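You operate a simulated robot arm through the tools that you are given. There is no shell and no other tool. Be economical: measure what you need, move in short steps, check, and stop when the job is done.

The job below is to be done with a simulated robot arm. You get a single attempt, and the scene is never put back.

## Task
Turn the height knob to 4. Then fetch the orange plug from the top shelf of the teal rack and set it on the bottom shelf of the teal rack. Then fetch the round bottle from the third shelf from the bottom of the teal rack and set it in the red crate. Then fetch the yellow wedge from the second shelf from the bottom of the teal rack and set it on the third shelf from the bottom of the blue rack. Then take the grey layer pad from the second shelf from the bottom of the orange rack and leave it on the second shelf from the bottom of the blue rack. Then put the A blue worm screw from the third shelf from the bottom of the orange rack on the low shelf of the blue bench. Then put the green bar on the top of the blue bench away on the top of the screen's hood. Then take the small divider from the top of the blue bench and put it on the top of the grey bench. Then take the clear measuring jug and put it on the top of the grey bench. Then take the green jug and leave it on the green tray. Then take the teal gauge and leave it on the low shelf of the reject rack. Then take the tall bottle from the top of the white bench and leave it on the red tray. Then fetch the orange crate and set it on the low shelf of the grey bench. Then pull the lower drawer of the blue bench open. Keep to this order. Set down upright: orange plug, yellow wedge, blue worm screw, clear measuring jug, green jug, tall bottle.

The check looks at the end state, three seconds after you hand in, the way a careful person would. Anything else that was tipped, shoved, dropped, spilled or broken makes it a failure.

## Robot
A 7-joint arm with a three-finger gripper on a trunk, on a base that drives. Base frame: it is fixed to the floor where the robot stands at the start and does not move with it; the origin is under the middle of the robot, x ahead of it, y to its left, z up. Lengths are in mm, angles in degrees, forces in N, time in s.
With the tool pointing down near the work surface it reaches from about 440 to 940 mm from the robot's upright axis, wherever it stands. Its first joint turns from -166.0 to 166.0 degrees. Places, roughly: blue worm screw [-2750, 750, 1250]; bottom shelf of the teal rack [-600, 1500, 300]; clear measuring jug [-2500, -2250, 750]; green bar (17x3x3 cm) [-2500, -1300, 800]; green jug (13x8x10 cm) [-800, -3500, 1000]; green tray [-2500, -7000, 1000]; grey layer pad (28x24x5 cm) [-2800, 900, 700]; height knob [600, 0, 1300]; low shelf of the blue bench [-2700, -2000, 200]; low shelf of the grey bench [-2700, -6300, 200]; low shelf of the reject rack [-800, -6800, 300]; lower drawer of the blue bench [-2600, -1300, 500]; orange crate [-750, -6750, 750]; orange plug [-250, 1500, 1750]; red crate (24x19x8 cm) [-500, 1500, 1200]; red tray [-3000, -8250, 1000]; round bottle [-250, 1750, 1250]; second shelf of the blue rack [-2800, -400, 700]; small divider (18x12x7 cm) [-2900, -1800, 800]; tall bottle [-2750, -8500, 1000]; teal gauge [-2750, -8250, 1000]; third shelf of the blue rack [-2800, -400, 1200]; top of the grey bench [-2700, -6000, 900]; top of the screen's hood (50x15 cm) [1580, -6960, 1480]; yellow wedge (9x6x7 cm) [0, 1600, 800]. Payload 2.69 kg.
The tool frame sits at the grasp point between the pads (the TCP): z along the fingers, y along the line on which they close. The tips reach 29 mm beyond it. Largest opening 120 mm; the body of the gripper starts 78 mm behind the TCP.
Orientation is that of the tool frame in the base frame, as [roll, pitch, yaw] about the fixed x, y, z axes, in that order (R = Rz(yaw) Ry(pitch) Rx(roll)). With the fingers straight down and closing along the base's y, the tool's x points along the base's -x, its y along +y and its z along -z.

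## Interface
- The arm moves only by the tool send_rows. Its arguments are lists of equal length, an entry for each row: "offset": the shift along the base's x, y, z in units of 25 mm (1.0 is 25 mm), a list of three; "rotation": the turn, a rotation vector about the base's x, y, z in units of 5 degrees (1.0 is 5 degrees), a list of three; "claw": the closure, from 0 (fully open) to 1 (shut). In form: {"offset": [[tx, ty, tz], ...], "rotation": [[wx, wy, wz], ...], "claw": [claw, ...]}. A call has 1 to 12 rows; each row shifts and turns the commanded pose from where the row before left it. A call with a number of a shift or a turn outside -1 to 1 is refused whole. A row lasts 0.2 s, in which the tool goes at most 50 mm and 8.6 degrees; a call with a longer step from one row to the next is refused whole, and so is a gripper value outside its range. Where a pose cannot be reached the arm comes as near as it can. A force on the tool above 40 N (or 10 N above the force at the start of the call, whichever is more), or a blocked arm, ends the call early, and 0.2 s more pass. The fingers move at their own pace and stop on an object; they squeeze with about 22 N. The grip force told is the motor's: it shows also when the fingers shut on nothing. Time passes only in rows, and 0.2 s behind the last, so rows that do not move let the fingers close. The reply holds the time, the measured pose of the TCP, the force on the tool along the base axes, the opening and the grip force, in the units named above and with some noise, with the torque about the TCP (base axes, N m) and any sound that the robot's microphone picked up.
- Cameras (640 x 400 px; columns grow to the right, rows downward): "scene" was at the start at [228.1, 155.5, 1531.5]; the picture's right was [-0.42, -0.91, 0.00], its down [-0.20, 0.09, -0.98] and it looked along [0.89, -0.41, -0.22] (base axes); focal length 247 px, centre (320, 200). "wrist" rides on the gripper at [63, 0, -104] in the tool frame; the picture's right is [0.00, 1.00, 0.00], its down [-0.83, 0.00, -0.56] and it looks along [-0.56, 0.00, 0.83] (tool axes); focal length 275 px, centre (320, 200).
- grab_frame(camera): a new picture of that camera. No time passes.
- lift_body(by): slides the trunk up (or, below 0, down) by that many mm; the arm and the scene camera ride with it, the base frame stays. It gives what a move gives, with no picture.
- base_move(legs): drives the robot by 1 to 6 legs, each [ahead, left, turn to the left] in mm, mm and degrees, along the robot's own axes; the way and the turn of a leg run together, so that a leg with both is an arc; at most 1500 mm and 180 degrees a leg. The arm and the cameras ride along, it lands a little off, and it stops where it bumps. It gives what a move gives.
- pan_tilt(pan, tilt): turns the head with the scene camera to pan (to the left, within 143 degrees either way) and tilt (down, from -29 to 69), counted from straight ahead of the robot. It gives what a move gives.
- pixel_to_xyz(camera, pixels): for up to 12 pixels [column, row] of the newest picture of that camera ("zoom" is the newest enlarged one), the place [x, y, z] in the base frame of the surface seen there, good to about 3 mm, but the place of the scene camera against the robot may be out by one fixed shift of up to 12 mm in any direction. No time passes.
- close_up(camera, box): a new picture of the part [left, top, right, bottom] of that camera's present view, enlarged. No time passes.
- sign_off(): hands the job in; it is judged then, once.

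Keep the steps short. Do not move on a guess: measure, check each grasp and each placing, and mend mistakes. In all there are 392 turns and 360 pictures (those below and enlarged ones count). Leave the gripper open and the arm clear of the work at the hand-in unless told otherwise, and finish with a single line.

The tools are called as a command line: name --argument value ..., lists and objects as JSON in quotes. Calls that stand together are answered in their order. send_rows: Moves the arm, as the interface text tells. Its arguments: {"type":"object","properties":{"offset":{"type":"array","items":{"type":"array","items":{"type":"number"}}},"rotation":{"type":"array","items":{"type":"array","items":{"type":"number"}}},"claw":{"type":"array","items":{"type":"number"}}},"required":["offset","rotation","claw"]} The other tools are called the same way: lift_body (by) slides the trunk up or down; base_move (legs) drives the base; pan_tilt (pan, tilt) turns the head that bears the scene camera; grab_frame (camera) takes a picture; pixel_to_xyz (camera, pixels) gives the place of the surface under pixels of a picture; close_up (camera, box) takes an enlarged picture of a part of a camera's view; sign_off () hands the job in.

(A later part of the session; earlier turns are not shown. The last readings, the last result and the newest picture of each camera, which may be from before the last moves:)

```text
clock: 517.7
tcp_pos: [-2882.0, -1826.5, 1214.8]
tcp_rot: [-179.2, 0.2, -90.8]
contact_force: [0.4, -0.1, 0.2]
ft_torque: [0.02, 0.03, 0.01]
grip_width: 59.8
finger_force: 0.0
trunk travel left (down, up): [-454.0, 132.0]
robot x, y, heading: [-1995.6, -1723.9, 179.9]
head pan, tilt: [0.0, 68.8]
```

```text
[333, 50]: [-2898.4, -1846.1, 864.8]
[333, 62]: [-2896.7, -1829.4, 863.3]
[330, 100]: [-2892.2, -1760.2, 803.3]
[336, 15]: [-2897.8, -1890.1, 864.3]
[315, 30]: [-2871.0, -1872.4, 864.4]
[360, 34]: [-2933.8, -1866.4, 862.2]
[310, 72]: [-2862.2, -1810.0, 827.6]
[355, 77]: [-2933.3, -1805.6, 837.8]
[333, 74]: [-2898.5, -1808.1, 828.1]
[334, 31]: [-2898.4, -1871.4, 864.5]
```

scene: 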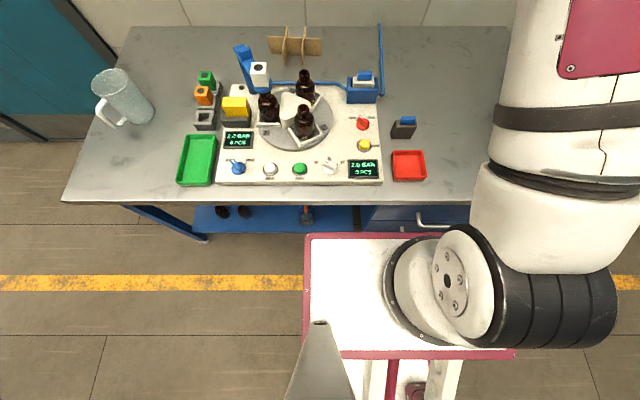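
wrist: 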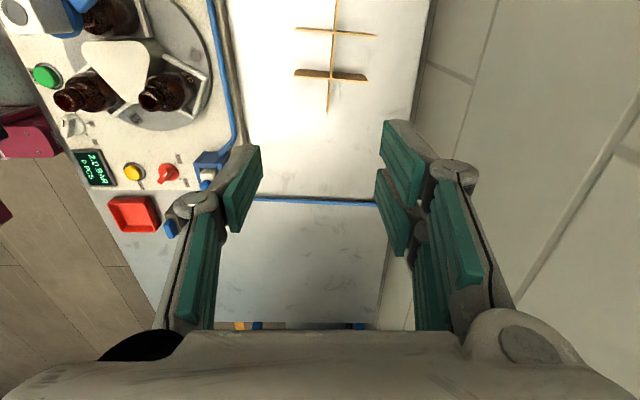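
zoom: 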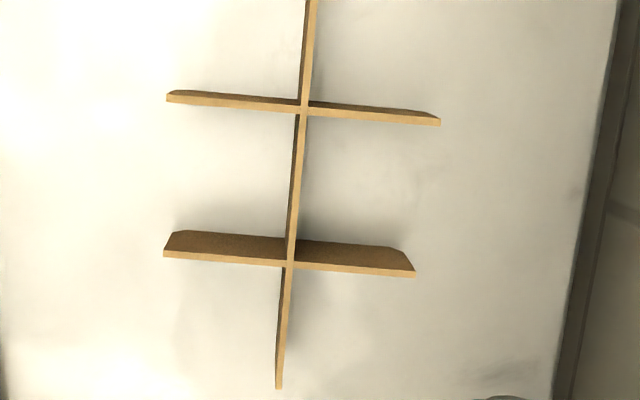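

Long panel at x −2897, mid y −1841, top z 864. I'll align the tool −4.5° and go down between the cross panels.

send_rows --offset '[[-0.3, -0.3, -0.9], [-0.3, -0.3, -0.9], [0, 0, -0.9], [0, 0, -0.9], [0, 0, -0.9], [0, 0, -0.9], [0, 0, -0.9], [0, 0, -0.9], [0, 0, -0.9], [0, 0, -0.9], [0, 0, -0.9], [0, 0, 0]]' --rotation '[[0, 0, -0.45], [0, 0, -0.45], [0, 0, 0], [0, 0, 0], [0, 0, 0], [0, 0, 0], [0, 0, 0], [0, 0, 0], [0, 0, 0], [0, 0, 0], [0, 0, 0], [0, 0, 0]]' --claw '[0.5, 0.5, 0.5, 0.5, 0.5, 0.5, 0.5, 0.5, 0.5, 0.5, 0.5, 0.5]'

grab_frame --camera "wrist"

pan_tilt --pan 15 --tilt 35

grab_frame --camera "scene"

```text
clock: 520.3
tcp_pos: [-2896.1, -1843.2, 968.0]
tcp_rot: [-179.3, 0.2, -95.2]
contact_force: [-0.1, -0.5, 0.3]
ft_torque: [0.0, 0.04, 0.0]
grip_width: 60.0
finger_force: 0.1
trunk travel left (down, up): [-454.0, 132.0]
robot x, y, heading: [-1994.3, -1719.8, 180.2]
head pan, tilt: [0.0, 68.8]
```

```text
154 pictures are left
```

wrist: 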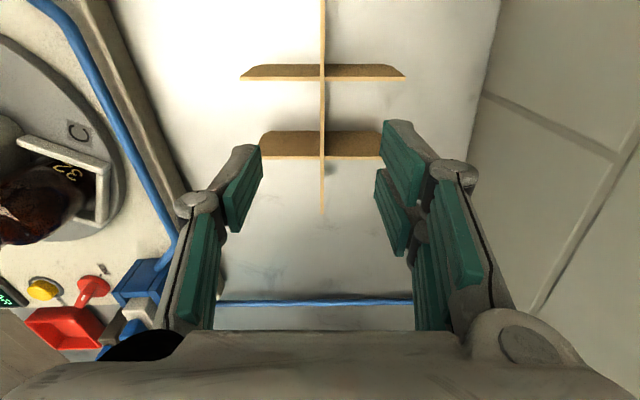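

```text
clock: 521.3
tcp_pos: [-2895.7, -1843.0, 967.8]
tcp_rot: [-179.2, 0.1, -95.1]
contact_force: [-0.2, 0.2, -0.6]
ft_torque: [0.0, 0.01, 0.02]
grip_width: 60.2
finger_force: 0.1
trunk travel left (down, up): [-454.0, 132.0]
robot x, y, heading: [-1994.3, -1720.4, 180.0]
head pan, tilt: [15.0, 35.0]
```

```text
153 pictures are left
```

scene: 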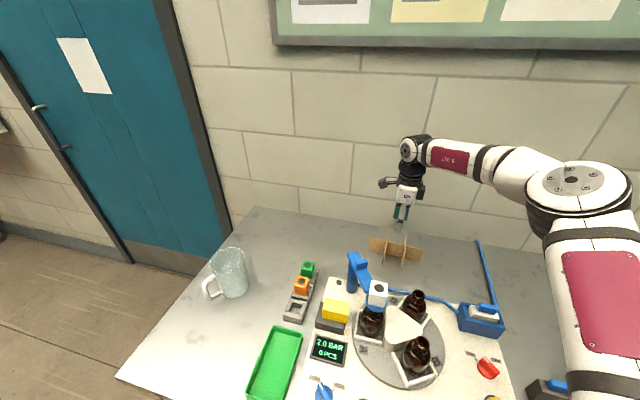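

send_rows --offset '[[0, 0, -0.9], [0, 0, -0.9], [0, 0, -0.9], [0, 0, -0.9], [0, 0, -0.9], [0, 0, -0.3], [0, 0, 0]]' --rotation '[[0, 0, 0], [0, 0, 0], [0, 0, 0], [0, 0, 0], [0, 0, 0], [0, 0, 0], [0, 0, 0]]' --claw '[0.5, 0.5, 0.5, 0.5, 0.5, 0.5, 0.5]'

grab_frame --camera "wrist"

```text
clock: 522.9
tcp_pos: [-2897.0, -1843.9, 847.7]
tcp_rot: [-179.2, 0.1, -95.0]
contact_force: [-0.2, -0.4, -0.4]
ft_torque: [0.0, 0.0, 0.02]
grip_width: 60.2
finger_force: 0.0
trunk travel left (down, up): [-454.0, 132.0]
robot x, y, heading: [-1993.8, -1721.2, 179.8]
head pan, tilt: [15.0, 35.0]
```

```text
152 pictures are left
```

wrist: 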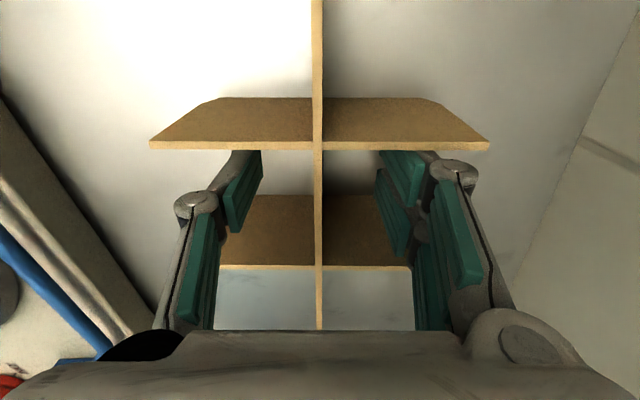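

Fingers are between the cross panels on either side of the long panel. Close and lift.

send_rows --offset '[[0, 0, 0], [0, 0, 0], [0, 0, 0], [0, 0, 0], [0, 0, 0.4], [0, 0, 0.8], [0, 0, 0.8], [0, 0, 0.8], [0, 0, 0.8], [0, 0, 0.8]]' --rotation '[[0, 0, 0], [0, 0, 0], [0, 0, 0], [0, 0, 0], [0, 0, 0], [0, 0, 0], [0, 0, 0], [0, 0, 0], [0, 0, 0], [0, 0, 0]]' --claw '[0.8, 1, 1, 1, 1, 1, 1, 1, 1, 1]'

grab_frame --camera "wrist"

```text
clock: 525.1
tcp_pos: [-2895.7, -1843.3, 957.0]
tcp_rot: [-179.2, 0.1, -95.3]
contact_force: [-0.1, -0.1, -0.8]
ft_torque: [0.0, -0.04, 0.0]
grip_width: 6.0
finger_force: 22.3
trunk travel left (down, up): [-454.0, 132.0]
robot x, y, heading: [-1992.3, -1721.3, 180.0]
head pan, tilt: [15.0, 35.0]
```

```text
151 pictures are left
```

wrist: 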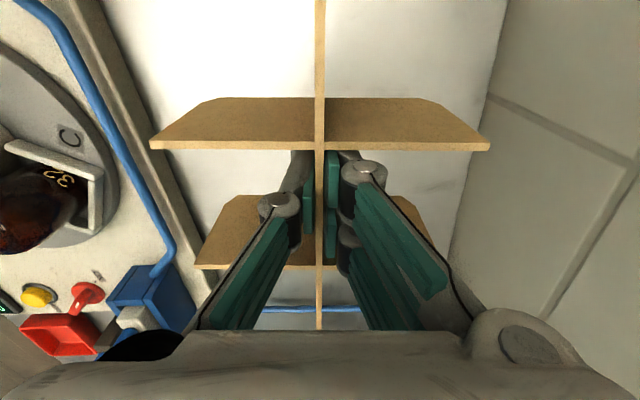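

Held. I'll raise well above the station before moving out.

send_rows --offset '[[0, 0, 0.95], [0, 0, 0.95], [0, 0, 0.95], [0, 0, 0.95], [0, 0, 0.95], [0, 0, 0.95], [0, 0, 0.95], [0, 0, 0.95], [0, 0, 0.95], [0, 0, 0.95], [0, 0, 0.95]]' --rotation '[[0, 0, 0], [0, 0, 0], [0, 0, 0], [0, 0, 0], [0, 0, 0], [0, 0, 0], [0, 0, 0], [0, 0, 0], [0, 0, 0], [0, 0, 0], [0, 0, 0]]' --claw '[1, 1, 1, 1, 1, 1, 1, 1, 1, 1, 1]'

base_move --legs '[[-420, 0, 0]]'

send_rows --offset '[[0.95, 0, 0], [0.95, 0, 0], [0.95, 0, 0], [0.95, 0, 0], [0.95, 0, 0], [0.95, 0, 0], [0.95, 0, 0], [0.95, 0, 0], [0.95, 0, 0], [0.95, 0, 0]]' --rotation '[[0, 0, 0], [0, 0, 0], [0, 0, 0], [0, 0, 0], [0, 0, 0], [0, 0, 0], [0, 0, 0], [0, 0, 0], [0, 0, 0], [0, 0, 0]]' --claw '[1, 1, 1, 1, 1, 1, 1, 1, 1, 1]'

grab_frame --camera "scene"

```text
clock: 527.5
tcp_pos: [-2895.9, -1843.0, 1219.1]
tcp_rot: [-179.2, 0.2, -95.3]
contact_force: [-0.2, 0.3, -0.3]
ft_torque: [-0.09, -0.04, -0.01]
grip_width: 6.0
finger_force: 21.7
trunk travel left (down, up): [-454.0, 132.0]
robot x, y, heading: [-1993.6, -1716.9, 179.7]
head pan, tilt: [15.0, 35.0]
```

```text
clock: 530.1
tcp_pos: [-2476.5, -1840.0, 1219.3]
tcp_rot: [-179.2, 0.2, -95.4]
contact_force: [-0.1, 0.7, 0.5]
ft_torque: [0.04, 0.0, 0.0]
grip_width: 5.9
finger_force: 22.1
trunk travel left (down, up): [-454.0, 132.0]
robot x, y, heading: [-1572.6, -1722.0, 180.0]
head pan, tilt: [15.0, 35.0]
```

```text
clock: 532.3
tcp_pos: [-2239.3, -1839.7, 1219.5]
tcp_rot: [-179.1, 0.3, -95.5]
contact_force: [0.1, -0.7, -0.7]
ft_torque: [0.01, 0.0, 0.01]
grip_width: 6.2
finger_force: 21.8
trunk travel left (down, up): [-454.0, 132.0]
robot x, y, heading: [-1573.1, -1723.3, 179.8]
head pan, tilt: [15.0, 35.0]
```

```text
150 pictures are left
```

scene: 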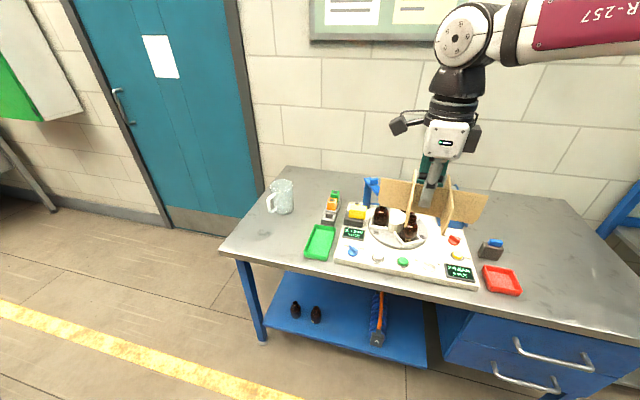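

base_move --legs '[[0, 1295, 0], [0, 1295, 0], [0, 1295, 0], [0, 1295, 0]]'

pan_tilt --pan 5 --tilt 35

grab_frame --camera "scene"

```text
clock: 557.1
tcp_pos: [-2293.8, -7015.6, 1219.4]
tcp_rot: [-179.2, 0.2, -96.0]
contact_force: [-0.6, 0.1, 0.7]
ft_torque: [0.0, 0.0, 0.02]
grip_width: 6.0
finger_force: 22.0
trunk travel left (down, up): [-454.0, 132.0]
robot x, y, heading: [-1623.2, -6901.7, 179.1]
head pan, tilt: [15.0, 35.0]
```

```text
clock: 557.8
tcp_pos: [-2293.1, -7015.1, 1218.9]
tcp_rot: [-179.2, 0.3, -96.0]
contact_force: [0.4, -0.5, -0.1]
ft_torque: [0.01, 0.0, 0.0]
grip_width: 6.1
finger_force: 21.9
trunk travel left (down, up): [-454.0, 132.0]
robot x, y, heading: [-1626.8, -6903.2, 179.2]
head pan, tilt: [5.0, 35.0]
```

```text
149 pictures are left
```

scene: 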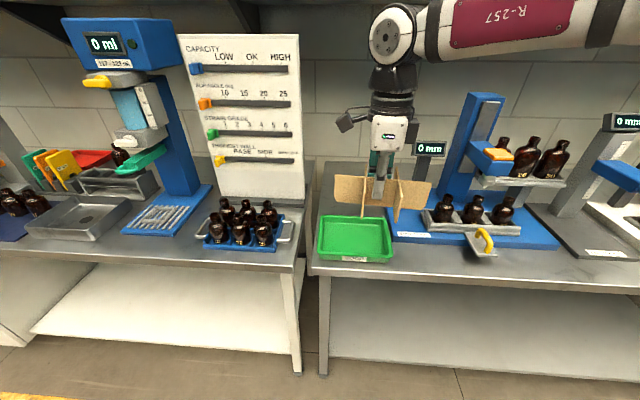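

pixel_to_xyz --camera "scene" --pixels '[[318, 190], [325, 210], [330, 175], [345, 172], [430, 165], [400, 185], [388, 235], [325, 240], [322, 215], [310, 225]]'

close_up --camera "scene" --box '[280, 130, 480, 280]'

```text
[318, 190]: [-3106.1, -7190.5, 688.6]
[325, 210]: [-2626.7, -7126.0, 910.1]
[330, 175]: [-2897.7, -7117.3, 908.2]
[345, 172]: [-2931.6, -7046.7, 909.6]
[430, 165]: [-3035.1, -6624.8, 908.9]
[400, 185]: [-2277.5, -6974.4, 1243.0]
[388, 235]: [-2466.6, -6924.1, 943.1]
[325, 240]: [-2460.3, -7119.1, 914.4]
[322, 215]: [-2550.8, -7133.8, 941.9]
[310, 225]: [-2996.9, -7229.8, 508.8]
```

```text
2.67 times, centred on (380, 205) of scene
```

zoom: 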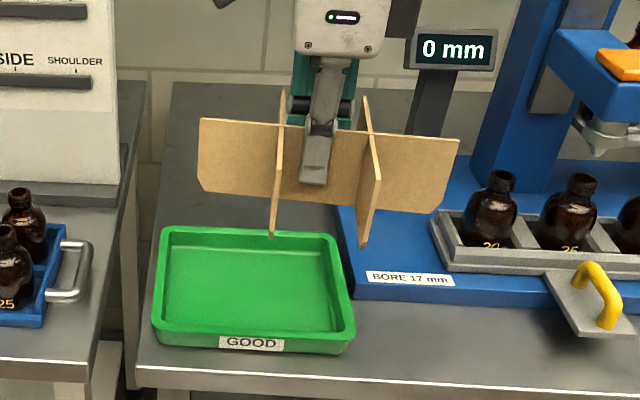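

Free strip is y −6915..−7150. I'll place the divider at about (−2820, −7032). Drive in 318 mm, then extend the arm high above the tray.

base_move --legs '[[0, 12, 0.9], [318, 0, 0]]'

send_rows --offset '[[-0.9, 0, 0], [-0.9, 0, 0], [-0.9, 0, 0], [-0.9, 0, 0], [-0.9, 0, 0], [-0.9, 0, 0], [-0.9, 0, 0], [-0.9, 0, 0], [-0.9, 0, 0], [0, 0, 0]]' --rotation '[[0, 0, 0.5], [0, 0, 0.5], [0, 0, 0], [0, 0, 0], [0, 0, 0], [0, 0, 0], [0, 0, 0], [0, 0, 0], [0, 0, 0], [0, 0, 0]]' --claw '[1, 1, 1, 1, 1, 1, 1, 1, 1, 1]'

grab_frame --camera "wrist"

grab_frame --camera "scene"

```text
clock: 560.3
tcp_pos: [-2612.0, -7038.9, 1219.1]
tcp_rot: [-179.2, 0.2, -95.0]
contact_force: [0.6, 0.1, -0.3]
ft_torque: [0.0, 0.01, 0.02]
grip_width: 5.8
finger_force: 22.7
trunk travel left (down, up): [-454.0, 132.0]
robot x, y, heading: [-1947.3, -6914.2, -180.2]
head pan, tilt: [5.0, 35.0]
```

```text
clock: 562.5
tcp_pos: [-2815.2, -7039.4, 1219.6]
tcp_rot: [-179.2, 0.2, -89.9]
contact_force: [0.2, 0.3, 0.4]
ft_torque: [-0.01, -0.01, 0.02]
grip_width: 6.3
finger_force: 21.9
trunk travel left (down, up): [-454.0, 132.0]
robot x, y, heading: [-1947.2, -6914.6, -179.9]
head pan, tilt: [5.0, 35.0]
```

```text
147 pictures are left
```

wrist: 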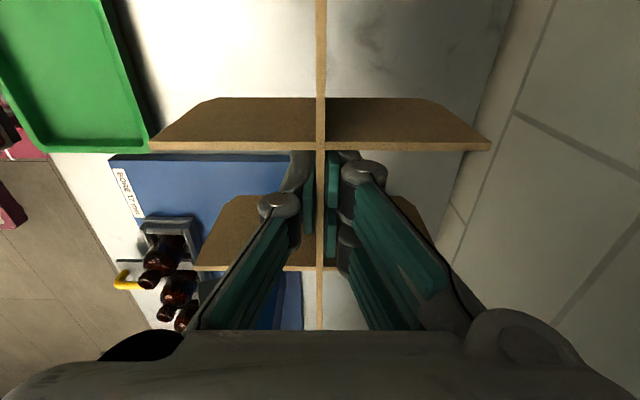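

```text
146 pictures are left
```

scene: 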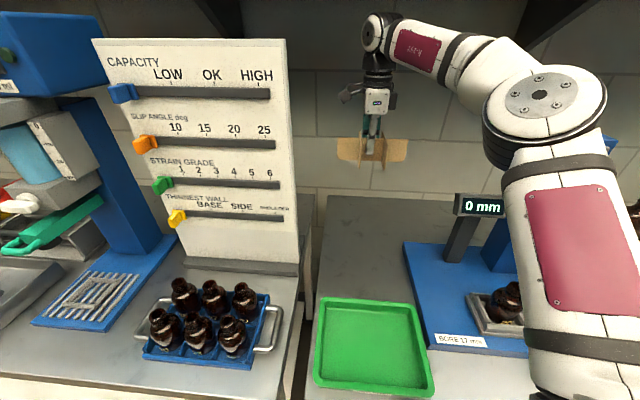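

pixel_to_xyz --camera "wrist" --pixels '[[200, 158], [270, 157], [295, 160], [400, 40], [250, 60], [300, 300], [480, 80], [455, 200], [140, 130]]'

```text
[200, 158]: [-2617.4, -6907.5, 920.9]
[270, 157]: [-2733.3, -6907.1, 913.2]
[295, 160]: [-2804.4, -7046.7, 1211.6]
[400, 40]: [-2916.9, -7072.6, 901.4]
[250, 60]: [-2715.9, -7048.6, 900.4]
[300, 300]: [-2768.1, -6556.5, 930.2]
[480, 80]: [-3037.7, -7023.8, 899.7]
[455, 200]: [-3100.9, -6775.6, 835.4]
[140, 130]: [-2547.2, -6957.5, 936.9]
```

Bench 900, and the divider base is 45 mm below TCP. I'll lower to 950, then creep.

send_rows --offset '[[0, 0, -0.9], [0, 0, -0.9], [0, 0, -0.9], [0, 0, -0.9], [0, 0, -0.9], [0, 0, -0.9], [0, 0, -0.9], [0, 0, -0.9], [0, 0, -0.9], [0, 0, -0.9], [0, 0, -0.9], [0, 0, -0.8]]' --rotation '[[0, 0, 0], [0, 0, 0], [0, 0, 0], [0, 0, 0], [0, 0, 0], [0, 0, 0], [0, 0, 0], [0, 0, 0], [0, 0, 0], [0, 0, 0], [0, 0, 0], [0, 0, 0]]' --claw '[1, 1, 1, 1, 1, 1, 1, 1, 1, 1, 1, 1]'

send_rows --offset '[[0, 0, -0.1], [0, 0, -0.06], [0, 0, 0]]' --rotation '[[0, 0, 0], [0, 0, 0], [0, 0, 0]]' --claw '[1, 1, 1]'

grab_frame --camera "wrist"

```text
clock: 565.1
tcp_pos: [-2812.8, -7039.6, 951.0]
tcp_rot: [-179.1, 0.2, -89.9]
contact_force: [0.1, 0.4, -1.0]
ft_torque: [0.02, 0.04, 0.0]
grip_width: 6.0
finger_force: 22.2
trunk travel left (down, up): [-454.0, 132.0]
robot x, y, heading: [-1947.4, -6917.4, -179.6]
head pan, tilt: [5.0, 35.0]
```

```text
clock: 565.9
tcp_pos: [-2813.0, -7039.1, 946.5]
tcp_rot: [-179.1, 0.1, -90.0]
contact_force: [-0.7, 0.4, -0.2]
ft_torque: [0.0, 0.04, -0.03]
grip_width: 6.1
finger_force: 21.8
trunk travel left (down, up): [-454.0, 132.0]
robot x, y, heading: [-1947.2, -6912.2, -179.8]
head pan, tilt: [5.0, 35.0]
```

```text
145 pictures are left
```

wrist: 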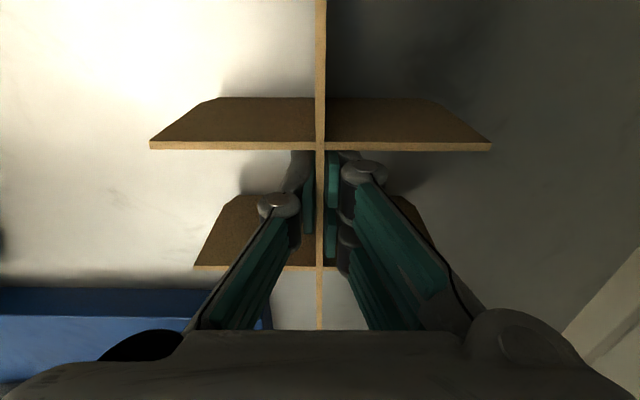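

send_rows --offset '[[0, 0, -0.06], [0, 0, -0.04], [0, 0, 0]]' --rotation '[[0, 0, 0], [0, 0, 0], [0, 0, 0]]' --claw '[1, 1, 1]'

send_rows --offset '[[0, 0, 0], [0, 0, 0], [0, 0, 0], [0, 0, 0.5], [0, 0, 0.8], [0, 0, 0.9], [0, 0, 0.9], [0, 0, 0.9]]' --rotation '[[0, 0, 0], [0, 0, 0], [0, 0, 0], [0, 0, 0], [0, 0, 0], [0, 0, 0], [0, 0, 0], [0, 0, 0]]' --claw '[0.8, 0.6, 0.6, 0.6, 0.6, 0.6, 0.6, 0.6]'

grab_frame --camera "wrist"

```text
clock: 566.7
tcp_pos: [-2815.1, -7039.4, 946.7]
tcp_rot: [-179.3, 0.2, -89.9]
contact_force: [2.3, 1.4, 13.2]
ft_torque: [0.21, -0.03, 0.0]
grip_width: 6.2
finger_force: 22.1
trunk travel left (down, up): [-454.0, 132.0]
robot x, y, heading: [-1949.1, -6910.4, -179.8]
head pan, tilt: [5.0, 35.0]
```

```text
clock: 568.5
tcp_pos: [-2814.4, -7039.9, 1044.8]
tcp_rot: [-179.2, 0.1, -90.0]
contact_force: [0.8, -0.5, -0.2]
ft_torque: [0.02, -0.05, 0.01]
grip_width: 48.1
finger_force: 0.1
trunk travel left (down, up): [-454.0, 132.0]
robot x, y, heading: [-1948.0, -6917.3, -179.7]
head pan, tilt: [5.0, 35.0]
```

```text
144 pictures are left
```

wrist: 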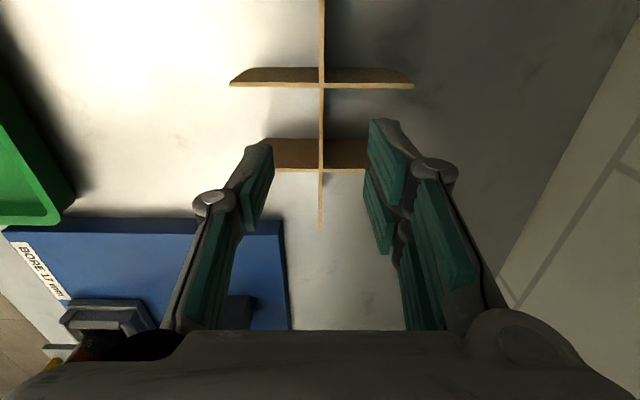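

Divider placed. Rise, back out and go north for the clear jug.

send_rows --offset '[[0, 0, 0.9], [0, 0, 0.9], [0, 0, 0.9], [0, 0, 0.9], [0, 0, 0.9], [0, 0, 0.9], [0, 0, 0.9], [0, 0, 0.9], [0, 0, 0.9]]' --rotation '[[0, 0, 0], [0, 0, 0], [0, 0, 0], [0, 0, 0], [0, 0, 0], [0, 0, 0], [0, 0, 0], [0, 0, 0], [0, 0, 0]]' --claw '[0.4, 0.2, 0, 0, 0, 0, 0, 0, 0]'

base_move --legs '[[-380, 0, 0], [0, -1180, 0], [0, -1180, 0], [0, -1180, 0], [0, -1180, 0]]'

pan_tilt --pan 0 --tilt 35

grab_frame --camera "scene"

```text
clock: 570.5
tcp_pos: [-2813.8, -7040.4, 1247.9]
tcp_rot: [-179.2, 0.2, -90.0]
contact_force: [-0.4, -0.2, -0.4]
ft_torque: [-0.05, 0.01, -0.01]
grip_width: 119.8
finger_force: 0.1
trunk travel left (down, up): [-454.0, 132.0]
robot x, y, heading: [-1944.9, -6917.0, -179.9]
head pan, tilt: [5.0, 35.0]
```

```text
clock: 595.2
tcp_pos: [-2434.5, -2326.0, 1246.4]
tcp_rot: [-179.1, 0.2, -90.4]
contact_force: [-0.3, -0.9, -0.3]
ft_torque: [0.0, -0.01, -0.01]
grip_width: 119.8
finger_force: 0.2
trunk travel left (down, up): [-454.0, 132.0]
robot x, y, heading: [-1566.9, -2206.6, 179.7]
head pan, tilt: [5.0, 35.0]
```

```text
clock: 595.9
tcp_pos: [-2432.9, -2326.8, 1247.5]
tcp_rot: [-179.2, 0.2, -90.3]
contact_force: [-0.5, -0.4, -0.3]
ft_torque: [-0.04, 0.05, -0.01]
grip_width: 120.0
finger_force: 0.0
trunk travel left (down, up): [-454.0, 132.0]
robot x, y, heading: [-1564.8, -2210.0, 179.8]
head pan, tilt: [0.0, 35.0]
```

```text
143 pictures are left
```

scene: 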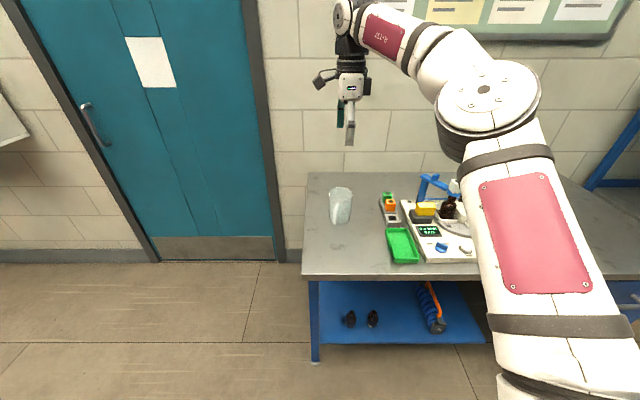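

close_up --camera "scene" --box '[300, 170, 420, 250]'

pixel_to_xyz --camera "scene" --pixels '[[341, 205], [332, 205], [350, 205], [341, 189], [341, 222], [333, 218], [340, 192]]'

grab_frame --camera "wrist"

```text
5.00 times, centred on (360, 210) of scene
```

zoom: 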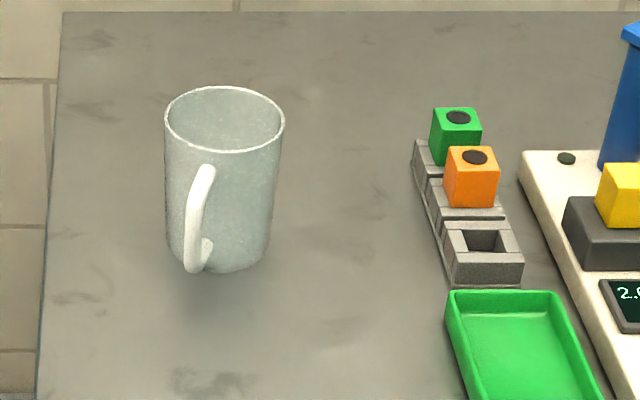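

```text
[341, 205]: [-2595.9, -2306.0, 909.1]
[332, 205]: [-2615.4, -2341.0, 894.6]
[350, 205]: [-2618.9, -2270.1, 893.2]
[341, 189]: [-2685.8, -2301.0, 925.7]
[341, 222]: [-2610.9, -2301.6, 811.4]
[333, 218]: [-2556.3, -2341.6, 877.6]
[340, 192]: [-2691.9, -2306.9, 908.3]
```

```text
141 pictures are left
```

wrist: 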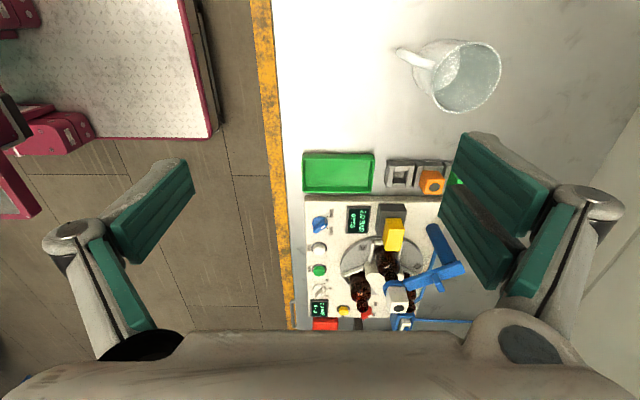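

The jug is about 90 mm wide, centre about (−2643, −2304), rim z≈925, handle toward front-left. I'll grip across the body perpendicular to the handle (yaw −23°).

base_move --legs '[[235, 0, 0]]'

send_rows --offset '[[0, 0.2, 0], [0, 0.2, 0], [0, 0.2, 0], [0, 0.2, 0], [0, 0, 0], [0, 0, 0], [0, 0, 0], [0, 0, 0], [0, 0, 0], [0, 0, 0], [0, 0, 0], [0, 0, 0]]' --rotation '[[0, 0, 1], [0, 0, 1], [0, 0, 1], [0, 0, 1], [0, 0, 1], [0, 0, 1], [0, 0, 1], [0, 0, 1], [0, 0, 1], [0, 0, 1], [0, 0, 1], [0, 0, 1]]' --claw '[0, 0, 0, 0, 0, 0, 0, 0, 0, 0, 0, 0]'

send_rows --offset '[[0, 0, 0], [0, 0, 0]]' --rotation '[[0, 0, 0.7], [0, 0, 0.7]]' --claw '[0, 0]'

grab_frame --camera "wrist"

```text
clock: 597.6
tcp_pos: [-2667.5, -2324.5, 1248.7]
tcp_rot: [-179.2, 0.2, -90.2]
contact_force: [0.6, -0.7, 0.3]
ft_torque: [0.04, -0.03, -0.03]
grip_width: 120.4
finger_force: 0.0
trunk travel left (down, up): [-454.0, 132.0]
robot x, y, heading: [-1801.0, -2203.5, 180.0]
head pan, tilt: [0.0, 35.0]
```

```text
clock: 600.2
tcp_pos: [-2667.6, -2304.0, 1247.4]
tcp_rot: [-179.2, 0.2, -30.3]
contact_force: [0.4, 0.3, 0.1]
ft_torque: [0.0, 0.0, -0.01]
grip_width: 120.1
finger_force: 0.0
trunk travel left (down, up): [-454.0, 132.0]
robot x, y, heading: [-1802.4, -2203.8, 179.6]
head pan, tilt: [0.0, 35.0]
```

```text
clock: 600.8
tcp_pos: [-2668.3, -2304.8, 1248.0]
tcp_rot: [-179.2, 0.2, -23.4]
contact_force: [0.0, -0.6, -0.7]
ft_torque: [-0.01, 0.01, 0.03]
grip_width: 120.4
finger_force: 0.0
trunk travel left (down, up): [-454.0, 132.0]
robot x, y, heading: [-1800.9, -2203.8, 180.1]
head pan, tilt: [0.0, 35.0]
```

```text
140 pictures are left
```

wrist: 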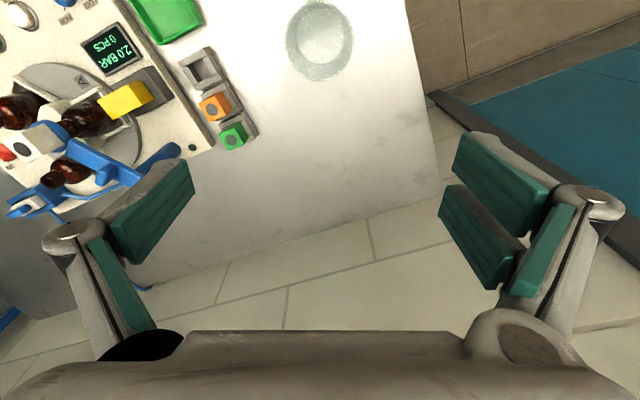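

pixel_to_xyz --camera "wrist" --pixels '[[288, 38], [352, 38], [320, 78], [320, 4], [300, 70], [342, 68], [320, 40]]'

close_up --camera "wrist" --box '[270, 0, 370, 90]'

```text
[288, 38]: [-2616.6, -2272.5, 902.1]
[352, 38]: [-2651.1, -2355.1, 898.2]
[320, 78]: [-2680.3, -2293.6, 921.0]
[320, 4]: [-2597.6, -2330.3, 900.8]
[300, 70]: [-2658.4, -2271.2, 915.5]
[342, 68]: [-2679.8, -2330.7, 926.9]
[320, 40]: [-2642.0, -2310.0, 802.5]
```

```text
4.44 times, centred on (320, 45) of wrist
```

zoom: 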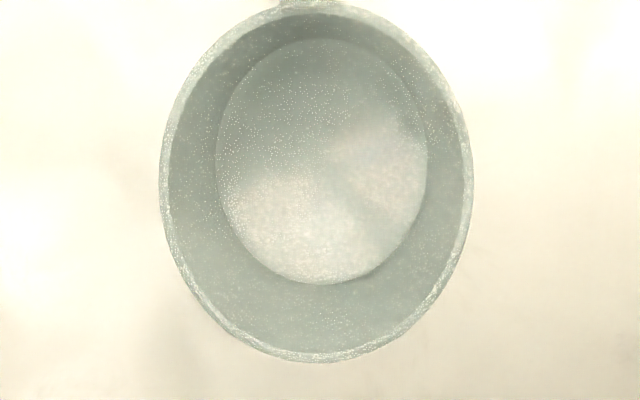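

Jug centre (−2637, −2313), diameter 90. I'll go down in two stages with a check.

send_rows --offset '[[0.6, -0.17, -0.9], [0.64, -0.16, -0.9], [0, 0, -0.9], [0, 0, -0.9], [0, 0, -0.9], [0, 0, -0.9], [0, 0, -0.9], [0, 0, -0.9], [0, 0, -0.9], [0, 0, -0.9], [0, 0, -0.9], [0, 0, 0]]' --rotation '[[0, 0, 0], [0, 0, 0], [0, 0, 0], [0, 0, 0], [0, 0, 0], [0, 0, 0], [0, 0, 0], [0, 0, 0], [0, 0, 0], [0, 0, 0], [0, 0, 0], [0, 0, 0]]' --claw '[0, 0, 0, 0, 0, 0, 0, 0, 0, 0, 0, 0]'

grab_frame --camera "wrist"

```text
clock: 603.4
tcp_pos: [-2636.7, -2311.9, 999.6]
tcp_rot: [-179.2, 0.2, -23.3]
contact_force: [0.0, -1.2, 0.7]
ft_torque: [0.01, 0.03, 0.01]
grip_width: 119.8
finger_force: 0.1
trunk travel left (down, up): [-454.0, 132.0]
robot x, y, heading: [-1801.4, -2202.7, 179.8]
head pan, tilt: [0.0, 35.0]
```

```text
138 pictures are left
```

wrist: 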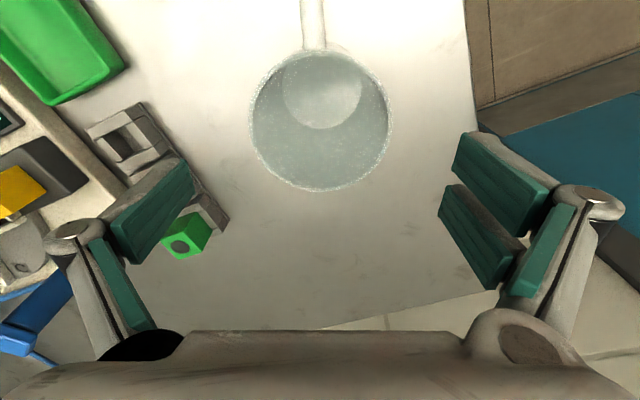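

pixel_to_xyz --camera "wrist" --pixels '[[185, 235], [225, 215], [208, 225], [140, 120], [255, 120], [388, 120], [320, 190], [320, 55]]'

```text
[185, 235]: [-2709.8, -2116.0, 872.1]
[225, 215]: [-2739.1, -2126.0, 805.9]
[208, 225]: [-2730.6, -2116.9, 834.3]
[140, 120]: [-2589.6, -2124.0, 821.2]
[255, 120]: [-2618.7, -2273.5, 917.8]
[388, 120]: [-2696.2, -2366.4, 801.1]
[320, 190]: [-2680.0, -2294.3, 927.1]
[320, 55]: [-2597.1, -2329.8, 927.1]
```

send_rows --offset '[[0, 0, -0.9], [0, 0, -0.9], [0, 0, -0.9], [0, 0, -0.9], [0, 0, -0.9], [0, 0, -0.5], [0, 0, 0]]' --rotation '[[0, 0, 0], [0, 0, 0], [0, 0, 0], [0, 0, 0], [0, 0, 0], [0, 0, 0], [0, 0, 0]]' --claw '[0, 0, 0, 0, 0, 0, 0]'

send_rows --offset '[[0, 0, 0], [0, 0, 0], [0, 0, 0], [0, 0, 0]]' --rotation '[[0, 0, 0], [0, 0, 0], [0, 0, 0], [0, 0, 0]]' --claw '[0.15, 0.3, 0.4, 0.4]'

grab_frame --camera "wrist"

```text
clock: 605.0
tcp_pos: [-2637.5, -2313.2, 874.2]
tcp_rot: [-179.2, 0.2, -23.3]
contact_force: [-0.9, -0.5, 0.6]
ft_torque: [-0.01, -0.03, 0.0]
grip_width: 120.2
finger_force: 0.0
trunk travel left (down, up): [-454.0, 132.0]
robot x, y, heading: [-1798.7, -2205.9, 179.8]
head pan, tilt: [0.0, 35.0]
```

```text
clock: 606.0
tcp_pos: [-2638.4, -2313.2, 876.4]
tcp_rot: [-179.3, 0.4, -23.4]
contact_force: [-2.2, 0.2, 28.9]
ft_torque: [0.19, -0.09, 0.06]
grip_width: 99.7
finger_force: 21.7
trunk travel left (down, up): [-454.0, 132.0]
robot x, y, heading: [-1801.8, -2204.6, 179.7]
head pan, tilt: [0.0, 35.0]
```

```text
137 pictures are left
```

wrist: 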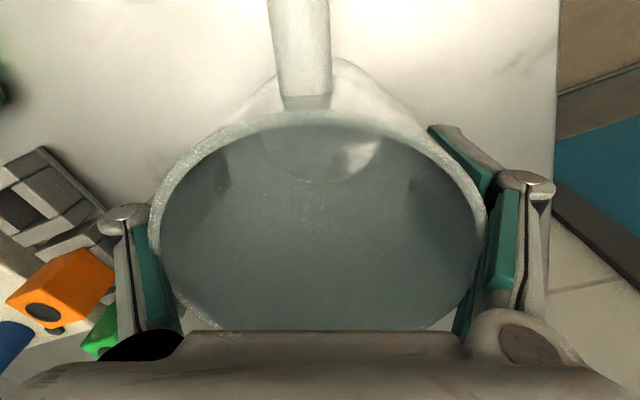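

It holds at 99.7 mm with some vertical preload. I'll lift gently and check.

send_rows --offset '[[0, 0, 0.2], [0, 0, 0.3], [0, 0, 0.3], [0, 0, 0]]' --rotation '[[0, 0, 0], [0, 0, 0], [0, 0, 0], [0, 0, 0]]' --claw '[0.4, 0.4, 0.4, 0.4]'

grab_frame --camera "wrist"

close_up --camera "scene" --box '[220, 100, 420, 260]'

```text
clock: 607.0
tcp_pos: [-2636.7, -2312.3, 894.9]
tcp_rot: [-179.2, 0.1, -23.3]
contact_force: [0.2, 0.2, -2.0]
ft_torque: [0.0, 0.01, -0.04]
grip_width: 87.9
finger_force: 21.8
trunk travel left (down, up): [-454.0, 132.0]
robot x, y, heading: [-1801.8, -2206.8, 179.8]
head pan, tilt: [0.0, 35.0]
```

```text
136 pictures are left
```

wrist: 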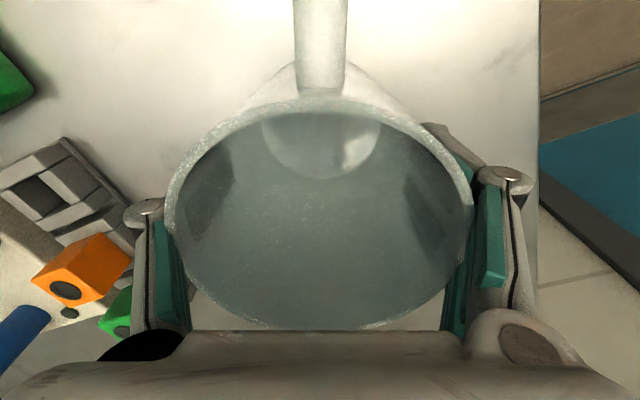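

```text
2.50 times, centred on (320, 180) of scene
```

zoom: 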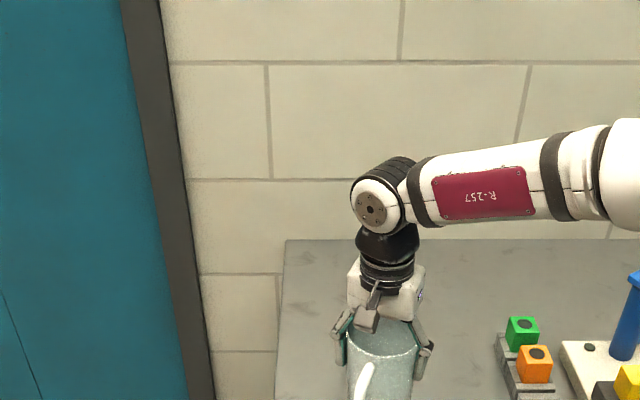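

send_rows --offset '[[0, 0, 0.5], [0, 0, 0.8], [0, 0, 0.8], [0, 0, 0]]' --rotation '[[0, 0, 0], [0, 0, 0], [0, 0, 0], [0, 0, 0]]' --claw '[0.4, 0.4, 0.4, 0.4]'

close_up --camera "scene" --box '[280, 140, 420, 260]'

pixel_to_xyz --camera "zoom" --pixels '[[290, 330], [290, 280], [260, 360], [300, 380]]'

```text
clock: 608.0
tcp_pos: [-2637.1, -2311.1, 947.8]
tcp_rot: [-179.2, 0.2, -23.3]
contact_force: [0.2, 0.0, -1.7]
ft_torque: [-0.02, 0.0, 0.02]
grip_width: 88.3
finger_force: 22.1
trunk travel left (down, up): [-454.0, 132.0]
robot x, y, heading: [-1796.4, -2209.1, 179.7]
head pan, tilt: [0.0, 35.0]
```

```text
3.33 times, centred on (350, 200) of scene
```

zoom: 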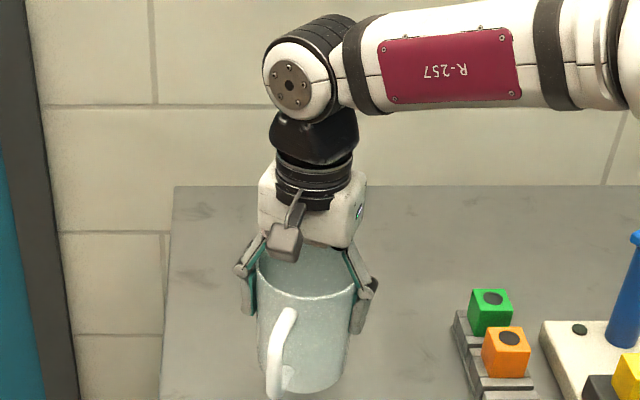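

```text
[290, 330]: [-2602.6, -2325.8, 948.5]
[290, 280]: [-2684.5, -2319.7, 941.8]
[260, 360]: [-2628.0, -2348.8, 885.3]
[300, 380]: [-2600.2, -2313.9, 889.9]
```

grab_frame --camera "wrist"

pixel_to_xyz --camera "wrist" --pixels '[[318, 106], [230, 125], [410, 125], [280, 108], [360, 108], [320, 50], [320, 20]]'

```text
133 pictures are left
```

wrist: 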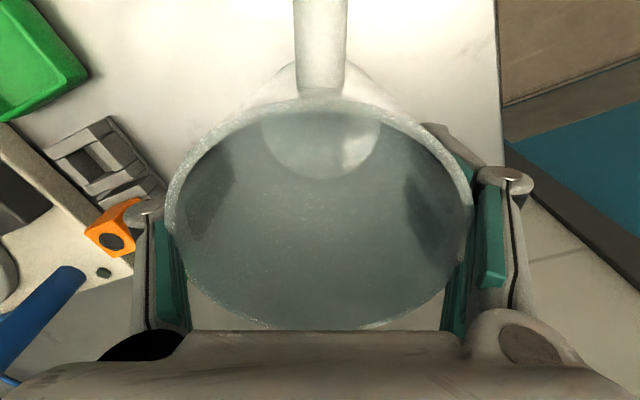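

```text
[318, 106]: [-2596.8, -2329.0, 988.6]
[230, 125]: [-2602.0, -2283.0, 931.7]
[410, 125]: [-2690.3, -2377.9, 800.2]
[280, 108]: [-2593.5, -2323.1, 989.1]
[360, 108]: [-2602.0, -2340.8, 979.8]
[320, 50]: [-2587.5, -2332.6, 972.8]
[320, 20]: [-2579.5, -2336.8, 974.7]
```

Held upright, with the jug base 83 mm below TCP. I'll raise it and drive back to the grey bench.

send_rows --offset '[[0, 0, 0.9], [0, 0, 0.9], [0, 0, 0.9], [0, 0, 0.9], [0, 0, 0.9], [0, 0, 0.9], [0, 0, 0.9], [0, 0, 0.9], [0, 0, 0.9], [0, 0, 0.9]]' --rotation '[[0, 0, 0], [0, 0, 0], [0, 0, 0], [0, 0, 0], [0, 0, 0], [0, 0, 0], [0, 0, 0], [0, 0, 0], [0, 0, 0], [0, 0, 0]]' --claw '[0.4, 0.4, 0.4, 0.4, 0.4, 0.4, 0.4, 0.4, 0.4, 0.4]'

base_move --legs '[[-235, 0, 0], [0, 1180, 0], [0, 1180, 0], [0, 1180, 0], [0, 1180, 0]]'

grab_frame --camera "scene"

grab_frame --camera "wrist"

```text
clock: 610.2
tcp_pos: [-2639.2, -2310.4, 1172.3]
tcp_rot: [-179.2, 0.2, -23.3]
contact_force: [0.1, 0.2, -1.4]
ft_torque: [0.01, 0.04, 0.02]
grip_width: 88.0
finger_force: 22.3
trunk travel left (down, up): [-454.0, 132.0]
robot x, y, heading: [-1803.6, -2207.5, 179.9]
head pan, tilt: [0.0, 35.0]
```

```text
clock: 634.4
tcp_pos: [-2412.3, -7018.7, 1172.6]
tcp_rot: [-179.2, 0.3, -23.8]
contact_force: [0.0, -0.8, -1.3]
ft_torque: [0.01, 0.04, -0.01]
grip_width: 88.0
finger_force: 22.1
trunk travel left (down, up): [-454.0, 132.0]
robot x, y, heading: [-1578.3, -6918.4, 179.5]
head pan, tilt: [0.0, 35.0]
```

```text
132 pictures are left
```

scene: 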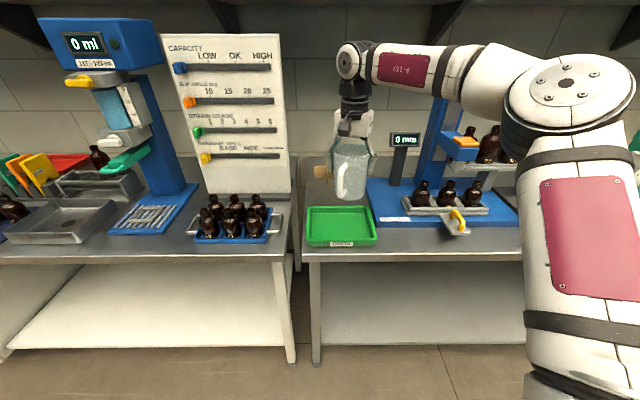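

```text
131 pictures are left
```

wrist: 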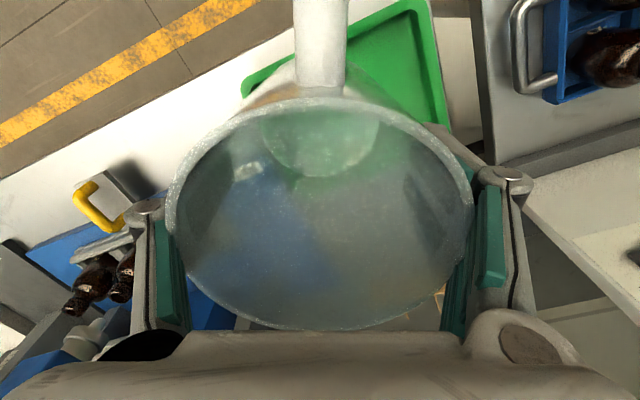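

base_move --legs '[[253, 13, 0.4]]'

grab_frame --camera "wrist"

pan_tilt --pan 12 --tilt 40

grab_frame --camera "scene"

```text
clock: 636.2
tcp_pos: [-2662.7, -7036.0, 1172.1]
tcp_rot: [-179.2, 0.1, -23.3]
contact_force: [-0.4, 0.1, -0.8]
ft_torque: [0.0, -0.01, -0.01]
grip_width: 88.0
finger_force: 21.9
trunk travel left (down, up): [-454.0, 132.0]
robot x, y, heading: [-1826.1, -6931.0, 179.7]
head pan, tilt: [0.0, 35.0]
```

```text
130 pictures are left
```

wrist: 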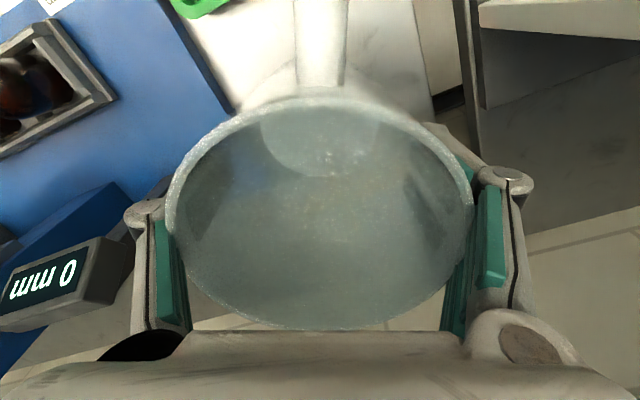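

```text
clock: 636.9
tcp_pos: [-2662.0, -7036.1, 1172.7]
tcp_rot: [-179.2, 0.2, -23.2]
contact_force: [0.1, 0.2, -1.8]
ft_torque: [0.03, 0.02, 0.0]
grip_width: 87.8
finger_force: 22.1
trunk travel left (down, up): [-454.0, 132.0]
robot x, y, heading: [-1828.7, -6927.5, 179.7]
head pan, tilt: [12.0, 40.0]
```

```text
129 pictures are left
```

scene: 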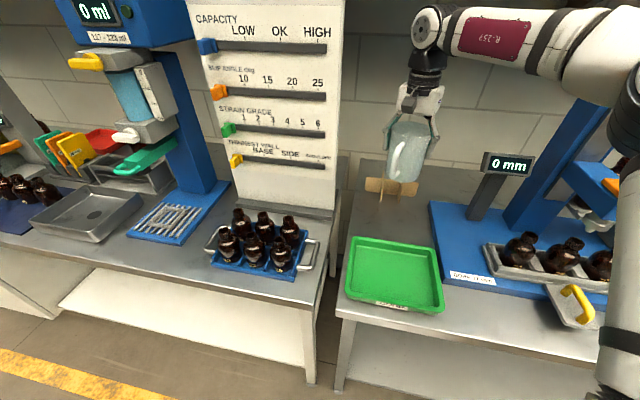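

send_rows --offset '[[0, 0, -0.9], [0, 0, -0.9], [0, 0, -0.9], [0, 0, -0.9], [0, 0, -0.9], [0, 0, -0.9], [0, 0, -0.9], [0, 0, -0.8], [0, 0, 0]]' --rotation '[[0, 0, 0], [0, 0, 0], [0, 0, 0], [0, 0, 0], [0, 0, 0], [0, 0, 0], [0, 0, 0], [0, 0, 0], [0, 0, 0]]' --claw '[0.4, 0.4, 0.4, 0.4, 0.4, 0.4, 0.4, 0.4, 0.4]'

grab_frame --camera "scene"

send_rows --offset '[[0, 0, -0.08], [0, 0, -0.08], [0, 0, 0]]' --rotation '[[0, 0, 0], [0, 0, 0], [0, 0, 0]]' --claw '[0.4, 0.4, 0.4]'

```text
clock: 638.9
tcp_pos: [-2661.9, -7035.9, 995.3]
tcp_rot: [-179.2, 0.2, -23.3]
contact_force: [0.5, 0.2, -1.6]
ft_torque: [0.03, 0.04, -0.01]
grip_width: 87.9
finger_force: 22.7
trunk travel left (down, up): [-454.0, 132.0]
robot x, y, heading: [-1828.7, -6927.1, 179.7]
head pan, tilt: [12.0, 40.0]
```

```text
128 pictures are left
```

scene: 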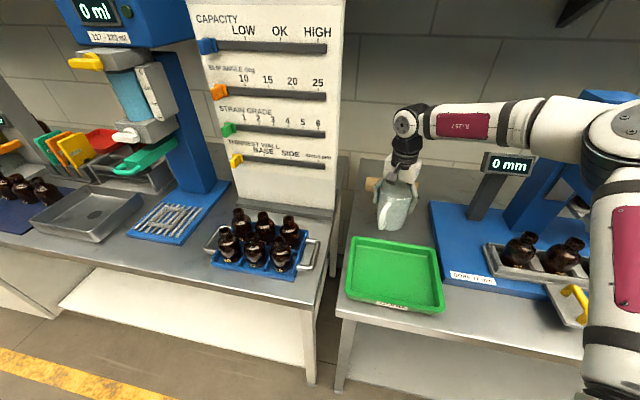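

```text
clock: 639.7
tcp_pos: [-2661.2, -7036.6, 991.4]
tcp_rot: [-179.2, 0.2, -23.4]
contact_force: [-0.5, 0.2, -1.7]
ft_torque: [-0.01, 0.0, 0.02]
grip_width: 87.8
finger_force: 21.9
trunk travel left (down, up): [-454.0, 132.0]
robot x, y, heading: [-1827.1, -6928.5, 179.4]
head pan, tilt: [12.0, 40.0]
```

send_rows --offset '[[0, 0, -0.1], [0, 0, -0.1], [0, 0, 0]]' --rotation '[[0, 0, 0], [0, 0, 0], [0, 0, 0]]' --claw '[0.4, 0.4, 0.4]'

send_rows --offset '[[0, 0, -0.06], [0, 0, -0.06], [0, 0, 0]]' --rotation '[[0, 0, 0], [0, 0, 0], [0, 0, 0]]' --claw '[0.4, 0.4, 0.4]'

```text
clock: 640.5
tcp_pos: [-2661.1, -7036.4, 986.7]
tcp_rot: [-179.2, 0.3, -23.4]
contact_force: [0.0, 0.8, 0.9]
ft_torque: [-0.05, 0.02, 0.01]
grip_width: 87.6
finger_force: 21.7
trunk travel left (down, up): [-454.0, 132.0]
robot x, y, heading: [-1826.0, -6925.8, 179.6]
head pan, tilt: [12.0, 40.0]
```

```text
clock: 641.3
tcp_pos: [-2662.0, -7036.5, 985.5]
tcp_rot: [-179.2, 0.4, -23.4]
contact_force: [4.4, 7.9, 27.6]
ft_torque: [-0.28, -0.09, 0.03]
grip_width: 88.3
finger_force: 21.4
trunk travel left (down, up): [-454.0, 132.0]
robot x, y, heading: [-1826.8, -6927.1, 179.5]
head pan, tilt: [12.0, 40.0]
```

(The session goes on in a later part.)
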